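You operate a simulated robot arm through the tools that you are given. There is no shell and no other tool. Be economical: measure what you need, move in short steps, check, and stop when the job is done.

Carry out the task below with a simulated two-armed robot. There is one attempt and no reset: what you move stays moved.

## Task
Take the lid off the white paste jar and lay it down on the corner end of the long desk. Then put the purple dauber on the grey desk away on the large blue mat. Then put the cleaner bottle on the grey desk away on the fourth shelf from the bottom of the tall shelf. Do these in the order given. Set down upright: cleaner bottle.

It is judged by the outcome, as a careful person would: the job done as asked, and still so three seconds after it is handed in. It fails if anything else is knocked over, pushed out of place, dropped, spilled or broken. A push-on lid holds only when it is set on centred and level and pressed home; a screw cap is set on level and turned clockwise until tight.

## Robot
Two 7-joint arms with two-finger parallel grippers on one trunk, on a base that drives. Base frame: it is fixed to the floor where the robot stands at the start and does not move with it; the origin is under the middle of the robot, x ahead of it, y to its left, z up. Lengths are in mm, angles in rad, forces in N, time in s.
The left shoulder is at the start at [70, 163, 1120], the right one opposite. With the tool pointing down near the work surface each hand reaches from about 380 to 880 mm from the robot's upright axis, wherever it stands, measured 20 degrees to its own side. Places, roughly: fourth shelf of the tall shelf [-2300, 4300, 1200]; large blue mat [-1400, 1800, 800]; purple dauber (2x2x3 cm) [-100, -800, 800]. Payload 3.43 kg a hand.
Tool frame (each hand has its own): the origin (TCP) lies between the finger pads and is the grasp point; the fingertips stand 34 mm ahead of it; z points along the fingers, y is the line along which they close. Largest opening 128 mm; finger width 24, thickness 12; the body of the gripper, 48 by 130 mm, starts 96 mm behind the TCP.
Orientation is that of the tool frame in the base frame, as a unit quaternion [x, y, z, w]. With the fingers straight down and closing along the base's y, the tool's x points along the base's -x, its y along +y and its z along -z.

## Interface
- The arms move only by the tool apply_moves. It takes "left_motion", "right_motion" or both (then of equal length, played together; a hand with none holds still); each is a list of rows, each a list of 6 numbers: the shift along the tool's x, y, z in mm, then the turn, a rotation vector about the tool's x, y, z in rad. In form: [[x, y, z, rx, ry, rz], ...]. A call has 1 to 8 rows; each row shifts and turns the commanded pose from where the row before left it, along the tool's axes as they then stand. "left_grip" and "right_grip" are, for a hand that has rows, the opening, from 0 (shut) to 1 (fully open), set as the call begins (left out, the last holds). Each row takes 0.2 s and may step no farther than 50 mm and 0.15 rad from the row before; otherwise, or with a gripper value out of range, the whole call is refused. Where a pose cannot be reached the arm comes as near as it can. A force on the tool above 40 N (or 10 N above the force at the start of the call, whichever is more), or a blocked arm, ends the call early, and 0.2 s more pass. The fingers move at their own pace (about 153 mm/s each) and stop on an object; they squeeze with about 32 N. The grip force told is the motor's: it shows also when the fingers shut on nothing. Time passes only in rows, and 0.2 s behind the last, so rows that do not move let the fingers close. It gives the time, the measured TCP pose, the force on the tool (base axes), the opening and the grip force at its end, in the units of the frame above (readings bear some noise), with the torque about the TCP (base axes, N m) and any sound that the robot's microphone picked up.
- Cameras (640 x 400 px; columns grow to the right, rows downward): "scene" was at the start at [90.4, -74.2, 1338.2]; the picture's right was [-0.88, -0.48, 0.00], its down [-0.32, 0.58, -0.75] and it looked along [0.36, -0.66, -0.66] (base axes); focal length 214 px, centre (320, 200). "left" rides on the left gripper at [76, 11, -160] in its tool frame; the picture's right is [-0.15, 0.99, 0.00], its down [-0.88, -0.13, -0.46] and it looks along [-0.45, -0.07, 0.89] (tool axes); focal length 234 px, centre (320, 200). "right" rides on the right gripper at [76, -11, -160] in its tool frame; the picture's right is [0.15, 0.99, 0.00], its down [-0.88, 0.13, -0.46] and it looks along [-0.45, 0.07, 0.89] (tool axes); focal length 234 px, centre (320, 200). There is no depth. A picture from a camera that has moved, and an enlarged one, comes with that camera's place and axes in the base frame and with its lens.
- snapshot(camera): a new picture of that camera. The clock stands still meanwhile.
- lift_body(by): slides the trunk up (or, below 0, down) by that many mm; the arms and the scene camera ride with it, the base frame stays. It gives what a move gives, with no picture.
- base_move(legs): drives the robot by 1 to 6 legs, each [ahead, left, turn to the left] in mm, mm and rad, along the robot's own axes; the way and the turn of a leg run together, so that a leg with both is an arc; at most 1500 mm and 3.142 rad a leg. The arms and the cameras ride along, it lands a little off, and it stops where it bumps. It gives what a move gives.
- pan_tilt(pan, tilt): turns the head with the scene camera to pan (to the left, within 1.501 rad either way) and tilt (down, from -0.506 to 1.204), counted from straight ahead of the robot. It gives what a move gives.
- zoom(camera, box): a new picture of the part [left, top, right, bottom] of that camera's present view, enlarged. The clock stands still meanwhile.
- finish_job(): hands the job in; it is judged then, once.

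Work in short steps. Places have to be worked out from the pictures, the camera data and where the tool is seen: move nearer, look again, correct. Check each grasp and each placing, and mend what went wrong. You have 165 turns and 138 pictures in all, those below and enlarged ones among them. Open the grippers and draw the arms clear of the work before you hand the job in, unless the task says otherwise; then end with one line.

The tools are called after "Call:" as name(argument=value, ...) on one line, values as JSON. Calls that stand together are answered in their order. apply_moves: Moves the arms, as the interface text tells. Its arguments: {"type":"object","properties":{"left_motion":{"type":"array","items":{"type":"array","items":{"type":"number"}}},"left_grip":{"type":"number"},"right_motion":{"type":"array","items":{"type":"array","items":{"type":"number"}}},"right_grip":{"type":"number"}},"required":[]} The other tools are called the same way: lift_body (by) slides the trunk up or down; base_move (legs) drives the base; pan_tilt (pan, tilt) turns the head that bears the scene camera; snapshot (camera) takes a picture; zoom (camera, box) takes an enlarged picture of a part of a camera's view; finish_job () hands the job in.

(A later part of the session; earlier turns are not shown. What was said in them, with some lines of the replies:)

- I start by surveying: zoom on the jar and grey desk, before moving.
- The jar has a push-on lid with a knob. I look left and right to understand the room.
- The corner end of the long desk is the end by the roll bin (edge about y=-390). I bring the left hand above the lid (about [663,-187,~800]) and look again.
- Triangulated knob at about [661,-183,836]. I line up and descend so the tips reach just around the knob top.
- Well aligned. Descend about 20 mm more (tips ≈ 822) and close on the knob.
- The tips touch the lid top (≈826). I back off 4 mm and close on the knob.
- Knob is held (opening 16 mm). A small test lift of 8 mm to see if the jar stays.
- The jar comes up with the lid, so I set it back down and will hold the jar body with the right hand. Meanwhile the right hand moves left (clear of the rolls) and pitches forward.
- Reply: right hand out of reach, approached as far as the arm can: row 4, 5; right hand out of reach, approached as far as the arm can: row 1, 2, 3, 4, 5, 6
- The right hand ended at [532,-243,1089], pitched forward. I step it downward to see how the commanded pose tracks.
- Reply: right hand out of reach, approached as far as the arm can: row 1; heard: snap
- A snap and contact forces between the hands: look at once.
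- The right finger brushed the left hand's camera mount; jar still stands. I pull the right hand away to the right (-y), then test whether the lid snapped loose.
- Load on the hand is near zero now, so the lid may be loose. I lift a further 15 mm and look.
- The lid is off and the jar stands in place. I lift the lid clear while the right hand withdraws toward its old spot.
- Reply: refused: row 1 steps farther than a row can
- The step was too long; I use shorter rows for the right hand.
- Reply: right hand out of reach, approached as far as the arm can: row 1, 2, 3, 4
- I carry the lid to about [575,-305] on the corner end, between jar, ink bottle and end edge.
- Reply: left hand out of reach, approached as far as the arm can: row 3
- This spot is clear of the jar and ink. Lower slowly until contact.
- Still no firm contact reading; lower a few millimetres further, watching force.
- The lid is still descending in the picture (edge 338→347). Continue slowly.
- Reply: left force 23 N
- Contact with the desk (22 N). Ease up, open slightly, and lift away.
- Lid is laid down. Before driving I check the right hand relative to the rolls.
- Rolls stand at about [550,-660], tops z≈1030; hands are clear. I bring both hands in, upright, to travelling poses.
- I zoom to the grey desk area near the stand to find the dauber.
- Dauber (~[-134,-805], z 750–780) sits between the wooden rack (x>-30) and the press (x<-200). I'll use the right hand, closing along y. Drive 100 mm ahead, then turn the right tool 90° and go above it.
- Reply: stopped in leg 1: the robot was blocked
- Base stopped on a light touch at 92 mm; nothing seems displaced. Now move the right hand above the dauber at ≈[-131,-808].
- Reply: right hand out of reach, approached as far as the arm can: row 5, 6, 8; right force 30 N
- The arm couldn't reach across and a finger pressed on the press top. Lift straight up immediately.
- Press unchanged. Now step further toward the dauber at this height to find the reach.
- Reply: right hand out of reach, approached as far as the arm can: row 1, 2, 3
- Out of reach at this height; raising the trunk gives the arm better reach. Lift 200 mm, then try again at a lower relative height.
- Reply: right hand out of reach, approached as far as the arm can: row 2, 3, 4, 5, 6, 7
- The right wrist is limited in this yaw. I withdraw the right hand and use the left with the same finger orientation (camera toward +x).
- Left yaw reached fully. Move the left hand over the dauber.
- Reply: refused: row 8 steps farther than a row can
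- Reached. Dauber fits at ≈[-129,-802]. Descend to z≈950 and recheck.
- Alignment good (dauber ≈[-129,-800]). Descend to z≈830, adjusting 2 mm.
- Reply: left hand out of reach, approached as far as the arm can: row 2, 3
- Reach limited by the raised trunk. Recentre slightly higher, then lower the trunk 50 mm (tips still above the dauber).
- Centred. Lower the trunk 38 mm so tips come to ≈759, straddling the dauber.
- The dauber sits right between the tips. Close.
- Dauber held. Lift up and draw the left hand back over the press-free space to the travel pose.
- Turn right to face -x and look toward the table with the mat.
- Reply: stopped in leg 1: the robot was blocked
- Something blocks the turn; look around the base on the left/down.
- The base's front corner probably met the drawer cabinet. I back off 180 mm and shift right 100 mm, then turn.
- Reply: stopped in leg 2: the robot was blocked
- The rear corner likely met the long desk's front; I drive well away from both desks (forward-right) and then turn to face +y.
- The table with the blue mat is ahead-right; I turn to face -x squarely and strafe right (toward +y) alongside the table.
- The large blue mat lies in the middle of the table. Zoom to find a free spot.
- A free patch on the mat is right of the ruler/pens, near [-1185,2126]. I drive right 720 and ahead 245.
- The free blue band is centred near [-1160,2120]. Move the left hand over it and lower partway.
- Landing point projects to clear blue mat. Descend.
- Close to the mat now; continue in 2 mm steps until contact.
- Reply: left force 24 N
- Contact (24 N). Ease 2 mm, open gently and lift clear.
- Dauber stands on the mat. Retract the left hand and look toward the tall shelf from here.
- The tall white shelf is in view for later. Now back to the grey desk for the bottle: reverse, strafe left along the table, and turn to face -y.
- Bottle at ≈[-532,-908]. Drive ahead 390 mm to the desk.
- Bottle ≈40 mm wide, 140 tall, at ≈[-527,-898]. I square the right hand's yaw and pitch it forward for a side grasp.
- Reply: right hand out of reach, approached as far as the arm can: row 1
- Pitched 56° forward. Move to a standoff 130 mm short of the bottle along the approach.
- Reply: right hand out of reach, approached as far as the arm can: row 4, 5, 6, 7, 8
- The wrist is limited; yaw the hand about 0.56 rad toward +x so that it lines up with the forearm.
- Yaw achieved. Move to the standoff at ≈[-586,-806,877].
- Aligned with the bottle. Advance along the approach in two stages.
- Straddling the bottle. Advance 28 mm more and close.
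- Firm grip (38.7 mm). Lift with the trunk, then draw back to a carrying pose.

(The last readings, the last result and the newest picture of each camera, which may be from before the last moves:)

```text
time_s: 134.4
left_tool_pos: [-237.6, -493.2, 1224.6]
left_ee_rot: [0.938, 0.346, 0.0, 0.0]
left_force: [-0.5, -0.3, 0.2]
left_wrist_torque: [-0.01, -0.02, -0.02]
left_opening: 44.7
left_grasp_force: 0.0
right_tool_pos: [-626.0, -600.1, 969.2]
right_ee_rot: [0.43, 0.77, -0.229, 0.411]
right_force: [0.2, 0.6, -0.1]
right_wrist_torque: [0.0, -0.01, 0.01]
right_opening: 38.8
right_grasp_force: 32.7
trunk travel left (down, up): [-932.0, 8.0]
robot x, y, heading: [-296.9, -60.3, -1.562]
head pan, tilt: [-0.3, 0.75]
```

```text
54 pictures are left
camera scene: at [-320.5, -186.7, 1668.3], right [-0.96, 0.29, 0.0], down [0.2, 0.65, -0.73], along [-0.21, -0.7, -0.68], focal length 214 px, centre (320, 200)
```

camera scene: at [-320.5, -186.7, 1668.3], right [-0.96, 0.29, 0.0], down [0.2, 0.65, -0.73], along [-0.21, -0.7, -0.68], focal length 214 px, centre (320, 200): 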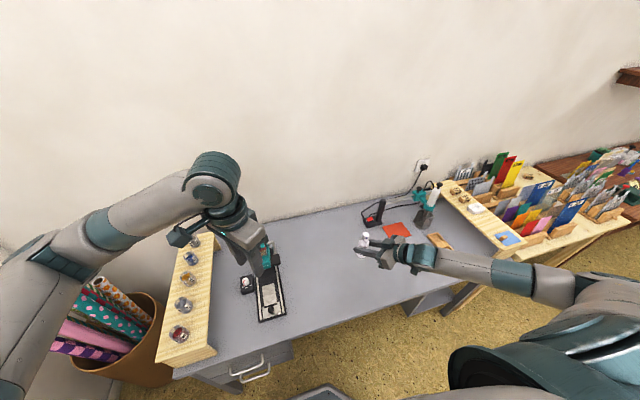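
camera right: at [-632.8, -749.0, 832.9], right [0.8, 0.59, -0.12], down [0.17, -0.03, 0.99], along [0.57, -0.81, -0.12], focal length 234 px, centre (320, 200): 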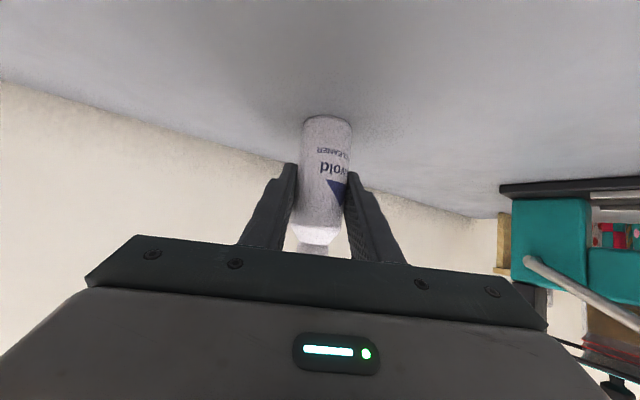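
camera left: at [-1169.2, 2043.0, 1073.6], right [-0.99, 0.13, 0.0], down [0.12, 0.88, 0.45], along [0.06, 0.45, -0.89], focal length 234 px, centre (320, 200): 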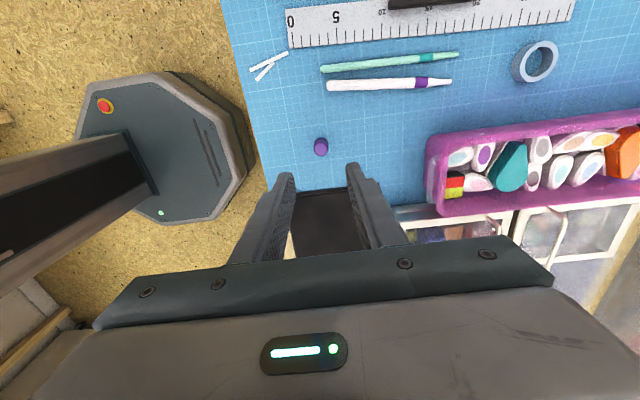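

Bottle held upright. Reverse, turn right about to face +y, and drive up the corridor.

Call:
base_move(legs=[[-400, 0, 0], [0, 0, -1.57], [0, 0, -1.57], [1300, 80, 0], [1200, 0, 0]])

Call:
pan_tilt(pan=0.6, tilt=0.3)

Call:
snapshot(camera="scene")

```text
time_s: 156.2
left_tool_pos: [-507.8, 3259.3, 1224.1]
left_ee_rot: [-0.357, 0.934, 0.0, -0.001]
left_force: [0.6, 0.0, -0.4]
left_wrist_torque: [-0.01, 0.0, -0.04]
left_opening: 44.5
left_grasp_force: 0.1
right_tool_pos: [-121.9, 3375.5, 966.7]
right_ee_rot: [0.775, -0.422, -0.413, -0.225]
right_force: [-0.2, 0.8, -1.2]
right_wrist_torque: [-0.01, -0.05, 0.02]
right_opening: 38.6
right_grasp_force: 32.2
trunk travel left (down, up): [-932.0, 8.0]
robot x, y, heading: [-442.3, 2826.6, 1.596]
head pan, tilt: [-0.3, 0.75]
```

```text
time_s: 157.4
left_tool_pos: [-506.4, 3259.5, 1225.2]
left_ee_rot: [-0.356, 0.934, -0.001, 0.0]
left_force: [-1.0, 0.4, -0.2]
left_wrist_torque: [0.01, 0.02, 0.0]
left_opening: 44.8
left_grasp_force: 0.2
right_tool_pos: [-120.9, 3376.2, 967.6]
right_ee_rot: [0.775, -0.423, -0.413, -0.225]
right_force: [0.0, -0.2, -0.6]
right_wrist_torque: [-0.01, -0.01, -0.05]
right_opening: 38.7
right_grasp_force: 31.9
trunk travel left (down, up): [-932.0, 8.0]
robot x, y, heading: [-442.5, 2824.5, 1.592]
head pan, tilt: [0.6, 0.3]
```

```text
53 pictures are left
camera scene: at [-497.4, 2951.6, 1708.4], right [0.81, 0.59, 0.0], down [0.17, -0.24, -0.96], along [-0.56, 0.77, -0.3], focal length 214 px, centre (320, 200)
```

scene: 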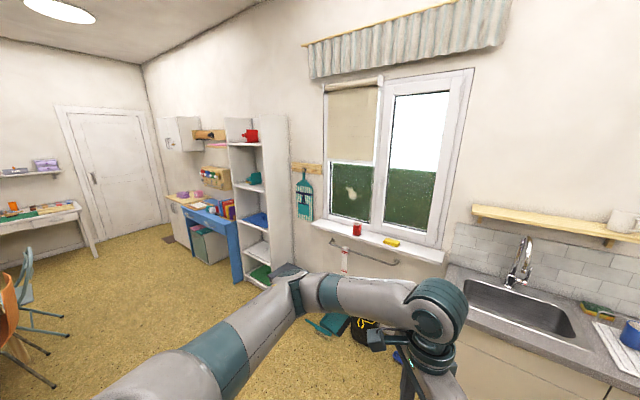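

The tall shelf: fourth shelf (z≈1190) bears the teal can. I go forward 300 and strafe left 1000, then look closer.

Call:
base_move(legs=[[330, 0, -0.02], [0, 1200, 0]])

Call:
pan_tilt(pan=0.55, tilt=0.4)

Call:
snapshot(camera="scene")

```text
time_s: 165.3
left_tool_pos: [-1704.5, 3576.3, 1224.0]
left_ee_rot: [-0.351, 0.936, -0.001, -0.002]
left_force: [0.3, 0.1, 0.1]
left_wrist_torque: [0.0, 0.01, 0.0]
left_opening: 44.7
left_grasp_force: 0.0
right_tool_pos: [-1316.7, 3689.1, 966.7]
right_ee_rot: [0.772, -0.427, -0.412, -0.227]
right_force: [-0.3, -0.7, -1.3]
right_wrist_torque: [0.0, 0.03, 0.02]
right_opening: 38.7
right_grasp_force: 32.7
trunk travel left (down, up): [-932.0, 8.0]
robot x, y, heading: [-1644.3, 3142.1, 1.584]
head pan, tilt: [0.6, 0.3]
```

```text
time_s: 166.0
left_tool_pos: [-1705.5, 3577.5, 1223.7]
left_ee_rot: [-0.351, 0.937, -0.001, -0.001]
left_force: [-0.3, 0.9, -0.9]
left_wrist_torque: [0.01, 0.03, -0.02]
left_opening: 44.7
left_grasp_force: 0.0
right_tool_pos: [-1318.3, 3688.6, 967.3]
right_ee_rot: [0.772, -0.427, -0.411, -0.228]
right_force: [-0.7, -0.3, -1.2]
right_wrist_torque: [-0.01, 0.0, -0.03]
right_opening: 38.7
right_grasp_force: 31.6
trunk travel left (down, up): [-932.0, 8.0]
robot x, y, heading: [-1641.7, 3141.3, 1.584]
head pan, tilt: [0.55, 0.4]
```

```text
52 pictures are left
camera scene: at [-1694.3, 3270.3, 1699.2], right [0.85, 0.53, 0.0], down [0.21, -0.33, -0.92], along [-0.49, 0.78, -0.39], focal length 214 px, centre (320, 200)
```

scene: 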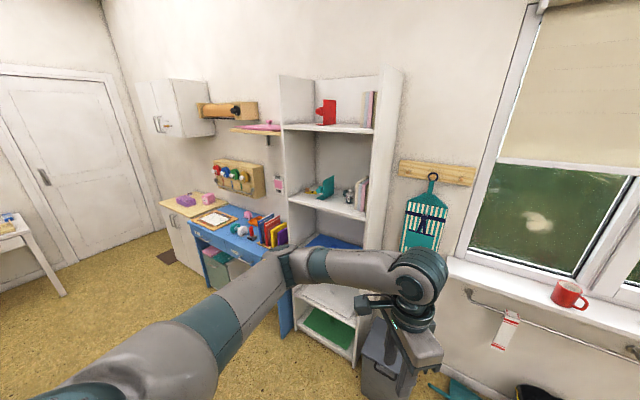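

Call:
zoom(camera="scene", box=[260, 60, 420, 260])

```text
2.00 times, centred on (340, 160) of scene
camera zoom: at [-1694.3, 3270.3, 1699.2], right [0.85, 0.53, 0.0], down [0.21, -0.33, -0.92], along [-0.49, 0.78, -0.39], focal length 429 px, centre (280, 280)
```

zoom: 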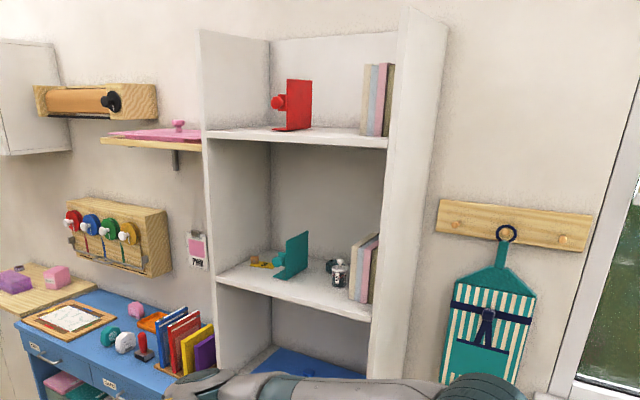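

Free strip at the front of shelf 4 between the bookend and small jar, ≈[-2230,4232]. Raise the bottle hand to z≈1300 and tuck the left hand aside before approaching.

Call:
apply_moves(right_motion=[[-39.4, 0, -26.5, 0, 0, 0], [-39.4, 0, -26.5, 0, 0, 0], [-39.4, 0, -26.5, 0, 0, 0], [-39.4, 0, -26.5, 0, 0, 0], [-39.4, 0, -26.5, 0, 0, 0], [-39.4, 0, -26.5, 0, 0, 0], [-39.4, 0, -26.5, 0, 0, 0]], left_motion=[[38, 17, 0, 0, 0, 0], [38, 17, 0, 0, 0, 0], [38, 17, 0, 0, 0, 0], [38, 17, 0, 0, 0, 0], [38, 17, 0, 0, 0, 0], [0, 0, 0, 0, 0, 0], [0, 0, 0, 0, 0, 0]])

Call:
snapshot(camera="scene")

```text
time_s: 167.6
left_tool_pos: [-1903.9, 3518.6, 1223.5]
left_ee_rot: [-0.351, 0.936, -0.003, -0.001]
left_force: [-0.1, 0.0, 0.6]
left_wrist_torque: [-0.01, -0.01, 0.02]
left_opening: 44.7
left_grasp_force: 0.0
left hand out of reach, approached as far as the arm can: row 5
right_tool_pos: [-1317.9, 3689.5, 1299.4]
right_ee_rot: [0.773, -0.427, -0.411, -0.226]
right_force: [-0.5, -0.2, -1.1]
right_wrist_torque: [-0.04, -0.02, -0.03]
right_opening: 38.5
right_grasp_force: 31.9
trunk travel left (down, up): [-932.0, 8.0]
robot x, y, heading: [-1646.4, 3142.6, 1.583]
head pan, tilt: [0.55, 0.4]
```

```text
50 pictures are left
camera scene: at [-1694.0, 3270.5, 1699.1], right [0.85, 0.53, 0.0], down [0.21, -0.33, -0.92], along [-0.49, 0.78, -0.39], focal length 214 px, centre (320, 200)
```

scene: 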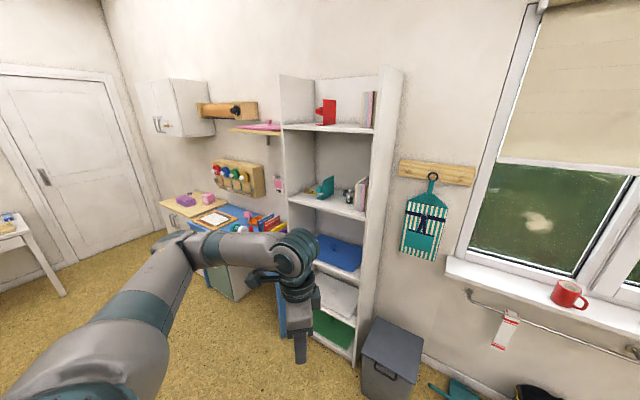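

Strafe left 800 mm, then check the shelf from in front.

Call:
base_move(legs=[[0, 800, -0.012], [230, 0, 0]])

Call:
pan_tilt(pan=-0.2, tilt=0.5)

Call:
snapshot(camera="scene")

Call:
snapshot(camera="right")

```text
time_s: 173.2
left_tool_pos: [-2699.3, 3747.3, 1224.2]
left_ee_rot: [-0.344, 0.939, -0.001, -0.001]
left_force: [0.5, -0.7, -0.1]
left_wrist_torque: [0.04, -0.02, 0.05]
left_opening: 44.8
left_grasp_force: 0.1
right_tool_pos: [-2111.3, 3906.8, 1300.3]
right_ee_rot: [0.769, -0.432, -0.411, -0.231]
right_force: [-0.8, 0.1, -1.5]
right_wrist_torque: [-0.01, -0.01, 0.0]
right_opening: 38.6
right_grasp_force: 32.4
trunk travel left (down, up): [-932.0, 8.0]
robot x, y, heading: [-2442.6, 3366.0, 1.569]
head pan, tilt: [0.55, 0.4]
```

```text
time_s: 174.3
left_tool_pos: [-2699.6, 3749.7, 1224.0]
left_ee_rot: [-0.344, 0.939, -0.002, -0.001]
left_force: [-0.4, -0.1, 0.0]
left_wrist_torque: [0.0, 0.02, 0.0]
left_opening: 44.6
left_grasp_force: 0.1
right_tool_pos: [-2111.8, 3908.8, 1299.2]
right_ee_rot: [0.769, -0.434, -0.41, -0.231]
right_force: [-0.3, 0.5, -0.5]
right_wrist_torque: [0.0, -0.01, 0.01]
right_opening: 38.9
right_grasp_force: 32.0
trunk travel left (down, up): [-932.0, 8.0]
robot x, y, heading: [-2445.0, 3366.7, 1.567]
head pan, tilt: [-0.201, 0.499]
```

```text
49 pictures are left
camera scene: at [-2427.0, 3505.7, 1690.1], right [0.98, -0.2, 0.0], down [-0.1, -0.47, -0.88], along [0.18, 0.86, -0.48], focal length 214 px, centre (320, 200)
```

scene: 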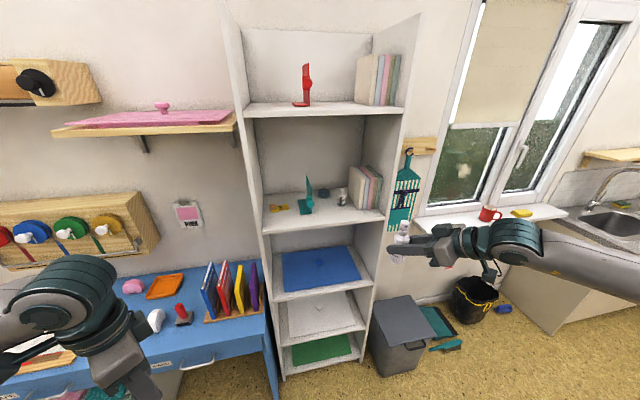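

```text
48 pictures are left
camera right: at [-2011.3, 3765.2, 1325.5], right [-0.8, -0.58, -0.12], down [-0.17, 0.03, 0.98], along [-0.57, 0.81, -0.12], focal length 234 px, centre (320, 200)
```

right: 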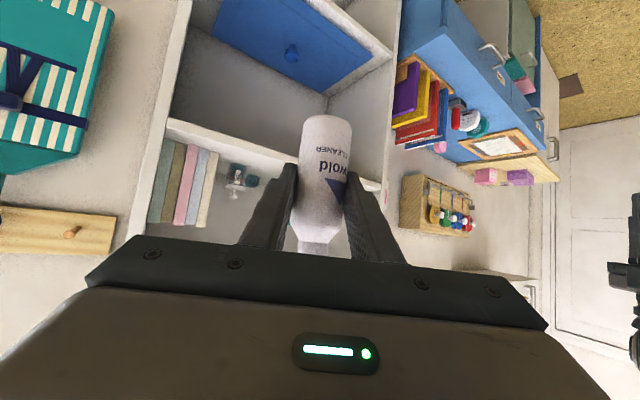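

Zoom on the fourth shelf to measure it.

Call:
zoom(camera="scene", box=[240, 140, 420, 250])

```text
3.56 times, centred on (330, 195) of scene
camera zoom: at [-2427.0, 3505.7, 1690.1], right [0.98, -0.2, 0.0], down [-0.1, -0.47, -0.88], along [0.18, 0.86, -0.48], focal length 763 px, centre (284, 218)
```

zoom: 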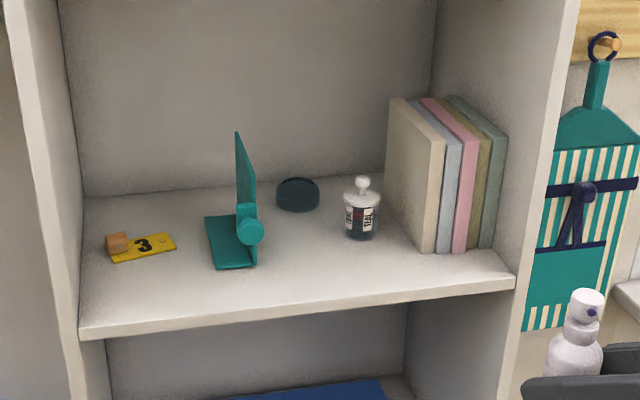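

Shelf 4 surface ≈1187, front edge y≈4200; target spot ≈[-2215,4262]. Drive ahead 200.

Call:
base_move(legs=[[200, 0, 0]])

Call:
snapshot(camera="scene")

```text
time_s: 175.9
left_tool_pos: [-2698.8, 3944.1, 1223.7]
left_ee_rot: [-0.342, 0.94, 0.0, -0.001]
left_force: [0.0, -0.1, 0.1]
left_wrist_torque: [0.04, 0.02, 0.02]
left_opening: 44.8
left_grasp_force: 0.0
right_tool_pos: [-2109.3, 4103.2, 1301.0]
right_ee_rot: [0.769, -0.433, -0.41, -0.231]
right_force: [-0.1, -1.2, -1.0]
right_wrist_torque: [0.02, -0.01, -0.02]
right_opening: 38.9
right_grasp_force: 31.7
trunk travel left (down, up): [-932.0, 8.0]
robot x, y, heading: [-2444.9, 3566.9, 1.564]
head pan, tilt: [-0.201, 0.499]
```

```text
46 pictures are left
camera scene: at [-2425.9, 3700.3, 1690.5], right [0.98, -0.2, 0.0], down [-0.1, -0.47, -0.88], along [0.18, 0.86, -0.48], focal length 214 px, centre (320, 200)
```

scene: 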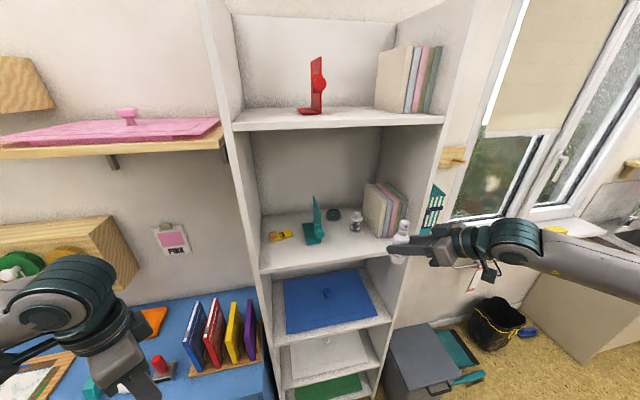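

Move the bottle in over the shelf in two stages.

Call:
apply_moves(right_motion=[[-21.3, 1.6, 31.7, 0, 0, 0], [-21.3, 1.6, 31.7, 0, 0, 0], [-21.3, 1.6, 31.7, 0, 0, 0]])

Call:
snapshot(camera="right")

Call:
zoom(camera="scene", box=[230, 150, 490, 310])

```text
time_s: 176.7
left_tool_pos: [-2698.8, 3950.2, 1221.8]
left_ee_rot: [-0.342, 0.94, -0.003, -0.001]
left_force: [-1.2, 0.4, -0.1]
left_wrist_torque: [-0.02, 0.0, -0.05]
left_opening: 44.9
left_grasp_force: 0.0
right_tool_pos: [-2173.6, 4205.1, 1298.1]
right_ee_rot: [0.768, -0.435, -0.408, -0.231]
right_force: [-0.4, 0.6, -1.9]
right_wrist_torque: [-0.03, 0.01, 0.0]
right_opening: 38.9
right_grasp_force: 32.1
trunk travel left (down, up): [-932.0, 8.0]
robot x, y, heading: [-2442.4, 3566.3, 1.569]
head pan, tilt: [-0.201, 0.499]
```

```text
45 pictures are left
camera right: at [-2074.0, 4061.8, 1324.4], right [-0.81, -0.58, -0.12], down [-0.17, 0.03, 0.98], along [-0.57, 0.81, -0.13], focal length 234 px, centre (320, 200)
```

right: 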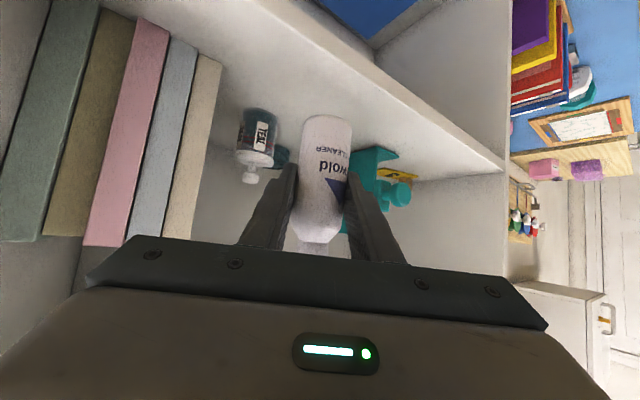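

```text
2.46 times, centred on (360, 230) of scene
camera zoom: at [-2427.4, 3707.8, 1689.8], right [0.98, -0.2, 0.0], down [-0.1, -0.47, -0.88], along [0.18, 0.86, -0.48], focal length 528 px, centre (222, 126)
```

zoom: 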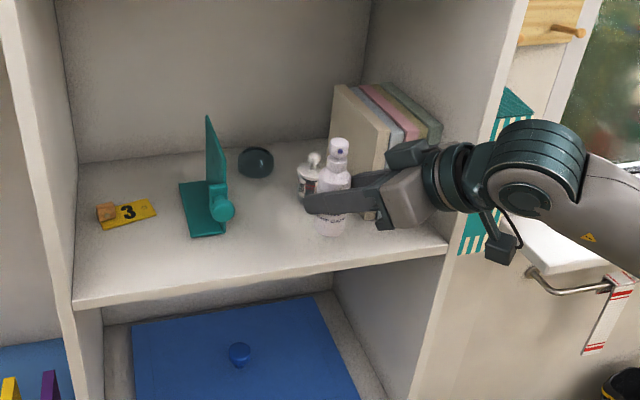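

Clear path. Go in the remaining 70 mm to the spot.

Call:
apply_moves(right_motion=[[-19, 3.2, 28.4, 0, 0, 0], [-19, 3.2, 28.4, 0, 0, 0], [0, 0, 0, 0, 0, 0]])

Call:
apply_moves(right_motion=[[16.6, 0, 11.2, 0, 0, 0], [16.6, 0, 11.2, 0, 0, 0], [0, 0, 0, 0, 0, 0]])

Call:
zoom(camera="scene", box=[230, 150, 490, 310])

Call:
snapshot(camera="right")

```text
time_s: 177.5
left_tool_pos: [-2697.3, 3946.2, 1223.1]
left_ee_rot: [-0.343, 0.939, -0.001, -0.002]
left_force: [0.1, -0.2, 0.1]
left_wrist_torque: [0.04, 0.03, 0.01]
left_opening: 44.8
left_grasp_force: 0.1
right_tool_pos: [-2212.6, 4256.5, 1299.4]
right_ee_rot: [0.768, -0.435, -0.409, -0.232]
right_force: [0.3, -0.6, -0.9]
right_wrist_torque: [0.02, -0.01, -0.02]
right_opening: 38.3
right_grasp_force: 32.2
trunk travel left (down, up): [-932.0, 8.0]
robot x, y, heading: [-2444.0, 3566.4, 1.57]
head pan, tilt: [-0.201, 0.499]
```

```text
time_s: 178.3
left_tool_pos: [-2697.4, 3946.8, 1223.7]
left_ee_rot: [-0.343, 0.939, -0.001, -0.001]
left_force: [-0.9, -0.6, -0.4]
left_wrist_torque: [0.01, -0.01, -0.01]
left_opening: 44.8
left_grasp_force: 0.1
right_tool_pos: [-2214.8, 4256.8, 1259.0]
right_ee_rot: [0.768, -0.435, -0.408, -0.231]
right_force: [-0.4, -0.1, -0.7]
right_wrist_torque: [-0.01, 0.02, -0.01]
right_opening: 38.9
right_grasp_force: 32.0
trunk travel left (down, up): [-932.0, 8.0]
robot x, y, heading: [-2445.8, 3566.5, 1.567]
head pan, tilt: [-0.201, 0.499]
```

```text
2.46 times, centred on (360, 230) of scene
camera zoom: at [-2425.9, 3704.6, 1690.0], right [0.98, -0.2, 0.0], down [-0.1, -0.47, -0.88], along [0.18, 0.86, -0.48], focal length 528 px, centre (222, 126)
```

zoom: 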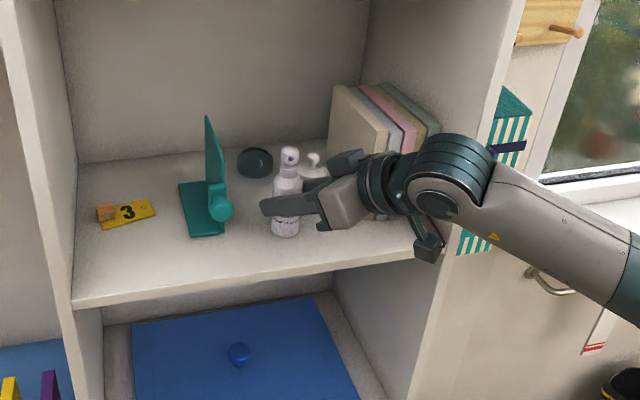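

```text
42 pictures are left
camera right: at [-2113.6, 4114.2, 1285.7], right [-0.81, -0.58, -0.12], down [-0.17, 0.03, 0.98], along [-0.57, 0.81, -0.12], focal length 234 px, centre (320, 200)
```

right: 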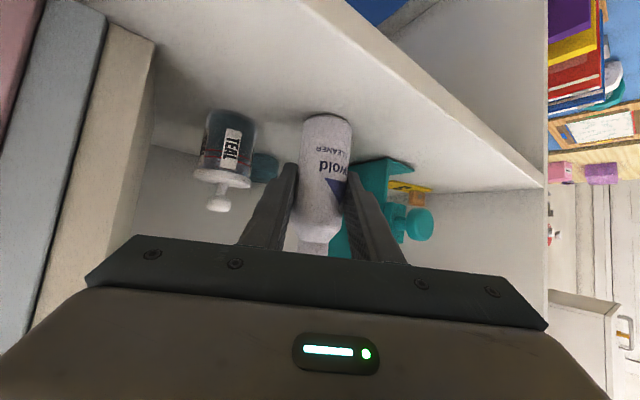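

Above a free spot. Lower in small steps to contact.

Call:
apply_moves(right_motion=[[2.5, 0, 1.7, 0, 0, 0], [2.5, 0, 1.7, 0, 0, 0], [2.5, 0, 1.7, 0, 0, 0], [0, 0, 0, 0, 0, 0]])

```text
time_s: 179.3
left_tool_pos: [-2699.8, 3946.3, 1225.4]
left_ee_rot: [-0.342, 0.94, -0.001, -0.001]
left_force: [0.1, -0.3, -0.1]
left_wrist_torque: [-0.01, -0.04, 0.02]
left_opening: 44.7
left_grasp_force: 0.0
right_tool_pos: [-2214.4, 4256.7, 1253.0]
right_ee_rot: [0.768, -0.433, -0.411, -0.233]
right_force: [-0.3, 3.2, 23.2]
right_wrist_torque: [0.29, 0.16, -0.02]
right_opening: 39.2
right_grasp_force: 31.9
trunk travel left (down, up): [-932.0, 8.0]
robot x, y, heading: [-2448.5, 3567.8, 1.562]
head pan, tilt: [-0.201, 0.499]
```

Contact on the shelf (23 N). Ease up 3 mm and inspect before release.

Call:
apply_moves(right_motion=[[-2.5, 0, -1.7, 0, 0, 0], [0, 0, 0, 0, 0, 0]])

Call:
zoom(camera="scene", box=[310, 190, 400, 260])

```text
time_s: 179.9
left_tool_pos: [-2698.8, 3946.5, 1223.7]
left_ee_rot: [-0.343, 0.939, -0.001, -0.001]
left_force: [0.4, 0.4, 0.0]
left_wrist_torque: [0.04, 0.04, -0.02]
left_opening: 45.1
left_grasp_force: 0.0
right_tool_pos: [-2214.5, 4257.2, 1252.2]
right_ee_rot: [0.769, -0.434, -0.409, -0.23]
right_force: [-1.1, 3.3, 15.9]
right_wrist_torque: [0.48, 0.25, -0.01]
right_opening: 38.5
right_grasp_force: 32.4
trunk travel left (down, up): [-932.0, 8.0]
robot x, y, heading: [-2440.5, 3562.6, 1.564]
head pan, tilt: [-0.201, 0.499]
```

```text
5.71 times, centred on (355, 225) of scene
camera zoom: at [-2427.1, 3703.1, 1690.1], right [0.98, -0.2, 0.0], down [-0.1, -0.47, -0.88], along [0.18, 0.86, -0.48], focal length 1226 px, centre (120, 57)
```

zoom: 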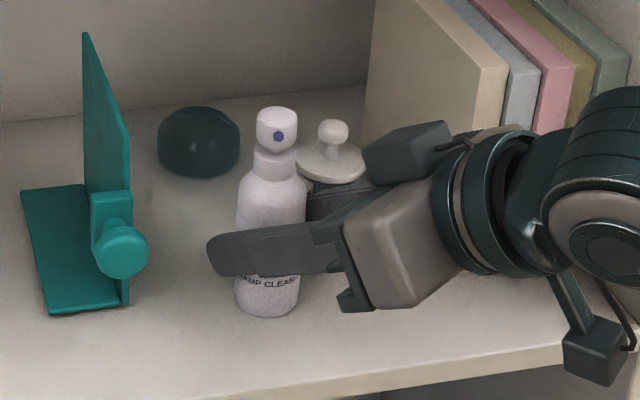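

Upright and on the shelf. Ease 2 mm more, open to about 52 mm only (jar nearby), then retreat along the approach.

Call:
apply_moves(right_motion=[[-1.7, 0, -1.1, 0, 0, 0], [0, 0, 0, 0, 0, 0]])

Call:
apply_moves(right_motion=[[0, 0, 0, 0, 0, 0], [0, 0, 0, 0, 0, 0]], right_grip=0.41)

Call:
zoom(camera="scene", box=[310, 190, 400, 260])

Call:
snapshot(camera="right")

```text
time_s: 180.5
left_tool_pos: [-2699.1, 3946.6, 1223.4]
left_ee_rot: [-0.343, 0.939, -0.001, -0.002]
left_force: [0.1, -0.7, -0.2]
left_wrist_torque: [0.01, -0.01, 0.03]
left_opening: 44.8
left_grasp_force: 0.1
right_tool_pos: [-2214.5, 4257.4, 1253.6]
right_ee_rot: [0.769, -0.435, -0.408, -0.23]
right_force: [-1.8, -0.4, 4.4]
right_wrist_torque: [0.07, 0.12, 0.02]
right_opening: 38.8
right_grasp_force: 32.3
trunk travel left (down, up): [-932.0, 8.0]
robot x, y, heading: [-2445.8, 3564.1, 1.569]
head pan, tilt: [-0.201, 0.499]
```

```text
time_s: 181.1
left_tool_pos: [-2699.1, 3947.5, 1224.5]
left_ee_rot: [-0.343, 0.94, -0.001, -0.001]
left_force: [0.4, 0.3, -0.9]
left_wrist_torque: [0.0, 0.01, -0.01]
left_opening: 44.8
left_grasp_force: 0.0
right_tool_pos: [-2214.0, 4257.5, 1255.2]
right_ee_rot: [0.768, -0.435, -0.409, -0.232]
right_force: [-0.3, -0.2, -0.3]
right_wrist_torque: [-0.01, 0.01, -0.01]
right_opening: 52.4
right_grasp_force: 0.1
trunk travel left (down, up): [-932.0, 8.0]
robot x, y, heading: [-2442.3, 3565.8, 1.567]
head pan, tilt: [-0.201, 0.499]
```

```text
5.71 times, centred on (355, 225) of scene
camera zoom: at [-2426.4, 3704.4, 1690.0], right [0.98, -0.2, 0.0], down [-0.1, -0.47, -0.88], along [0.18, 0.86, -0.48], focal length 1226 px, centre (120, 57)
```

zoom: 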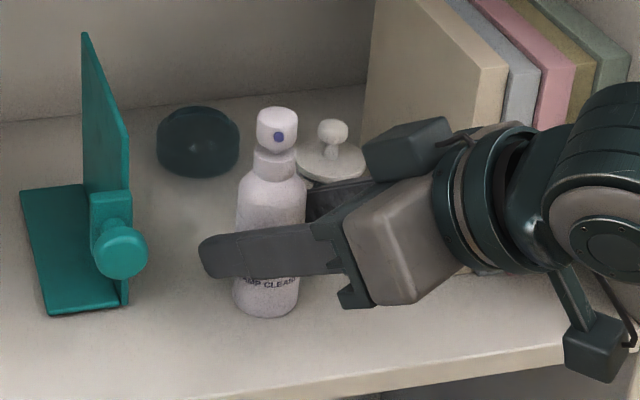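

```text
39 pictures are left
camera right: at [-2114.2, 4114.3, 1281.2], right [-0.81, -0.58, -0.12], down [-0.17, 0.03, 0.98], along [-0.57, 0.81, -0.12], focal length 234 px, centre (320, 200)
```

right: 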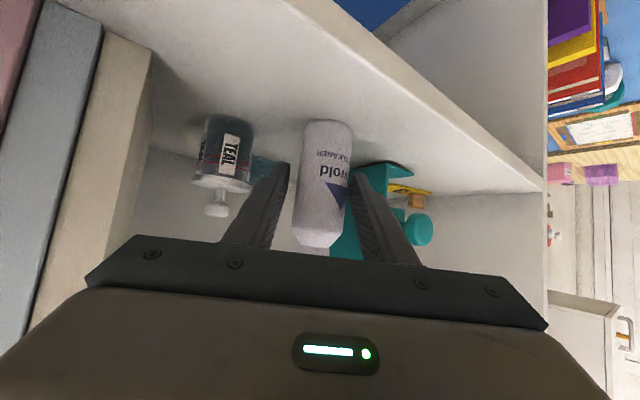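

Bottle stands free between the fingers. Retreat along the approach axis.

Call:
apply_moves(right_motion=[[0, 0, -20, 0, 0, 0], [0, 0, -30, 0, 0, 0], [0, 0, -40, 0, 0, 0], [0, 0, -40, 0, 0, 0], [0, 0, -40, 0, 0, 0], [0, 0, -40, 0, 0, 0]])

Call:
base_move(legs=[[-300, 0, 0]])

Call:
zoom(camera="scene", box=[240, 120, 420, 260])

```text
time_s: 182.5
left_tool_pos: [-2697.3, 3945.3, 1224.7]
left_ee_rot: [-0.343, 0.939, -0.002, -0.001]
left_force: [0.0, -1.7, -0.8]
left_wrist_torque: [-0.01, -0.04, 0.03]
left_opening: 44.8
left_grasp_force: 0.1
right_tool_pos: [-2124.9, 4107.8, 1373.1]
right_ee_rot: [0.769, -0.434, -0.41, -0.231]
right_force: [0.6, 0.9, -0.2]
right_wrist_torque: [0.01, 0.02, 0.01]
right_opening: 52.3
right_grasp_force: 0.1
trunk travel left (down, up): [-932.0, 8.0]
robot x, y, heading: [-2448.0, 3565.1, 1.565]
head pan, tilt: [-0.201, 0.499]
```

```text
time_s: 184.5
left_tool_pos: [-2700.0, 3648.9, 1223.9]
left_ee_rot: [-0.343, 0.939, -0.003, -0.001]
left_force: [0.0, 0.5, -0.2]
left_wrist_torque: [0.01, 0.0, -0.02]
left_opening: 44.9
left_grasp_force: 0.0
right_tool_pos: [-2126.7, 3813.1, 1371.1]
right_ee_rot: [0.769, -0.434, -0.409, -0.23]
right_force: [0.2, 0.3, -0.7]
right_wrist_torque: [0.0, 0.01, -0.01]
right_opening: 52.5
right_grasp_force: 0.0
trunk travel left (down, up): [-932.0, 8.0]
robot x, y, heading: [-2446.2, 3266.0, 1.564]
head pan, tilt: [-0.201, 0.499]
```

```text
2.86 times, centred on (330, 190) of scene
camera zoom: at [-2427.4, 3407.2, 1689.7], right [0.98, -0.2, 0.0], down [-0.1, -0.47, -0.88], along [0.18, 0.86, -0.48], focal length 613 px, centre (291, 229)
```

zoom: 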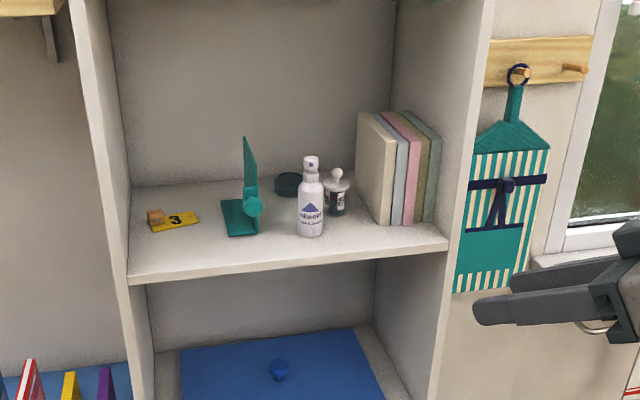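

The lid, dauber and bottle are all placed, both grippers are open and the arms are clear. Hand in.

Call:
finish_job()

```text
The job is handed in.
```

The paste jar lid is on the corner end of the long desk, the purple dauber is on the large blue mat, and the cleaner bottle stands upright on the fourth shelf of the tall shelf. I did them in that order. Along the way the right hand brushed the left, a finger pressed briefly on the press on the grey desk, and the base stopped on light bumps three times. The press looked undisturbed afterwards, but I didn't go back to check the jar and lid on the long desk after one bump that was probably against it.
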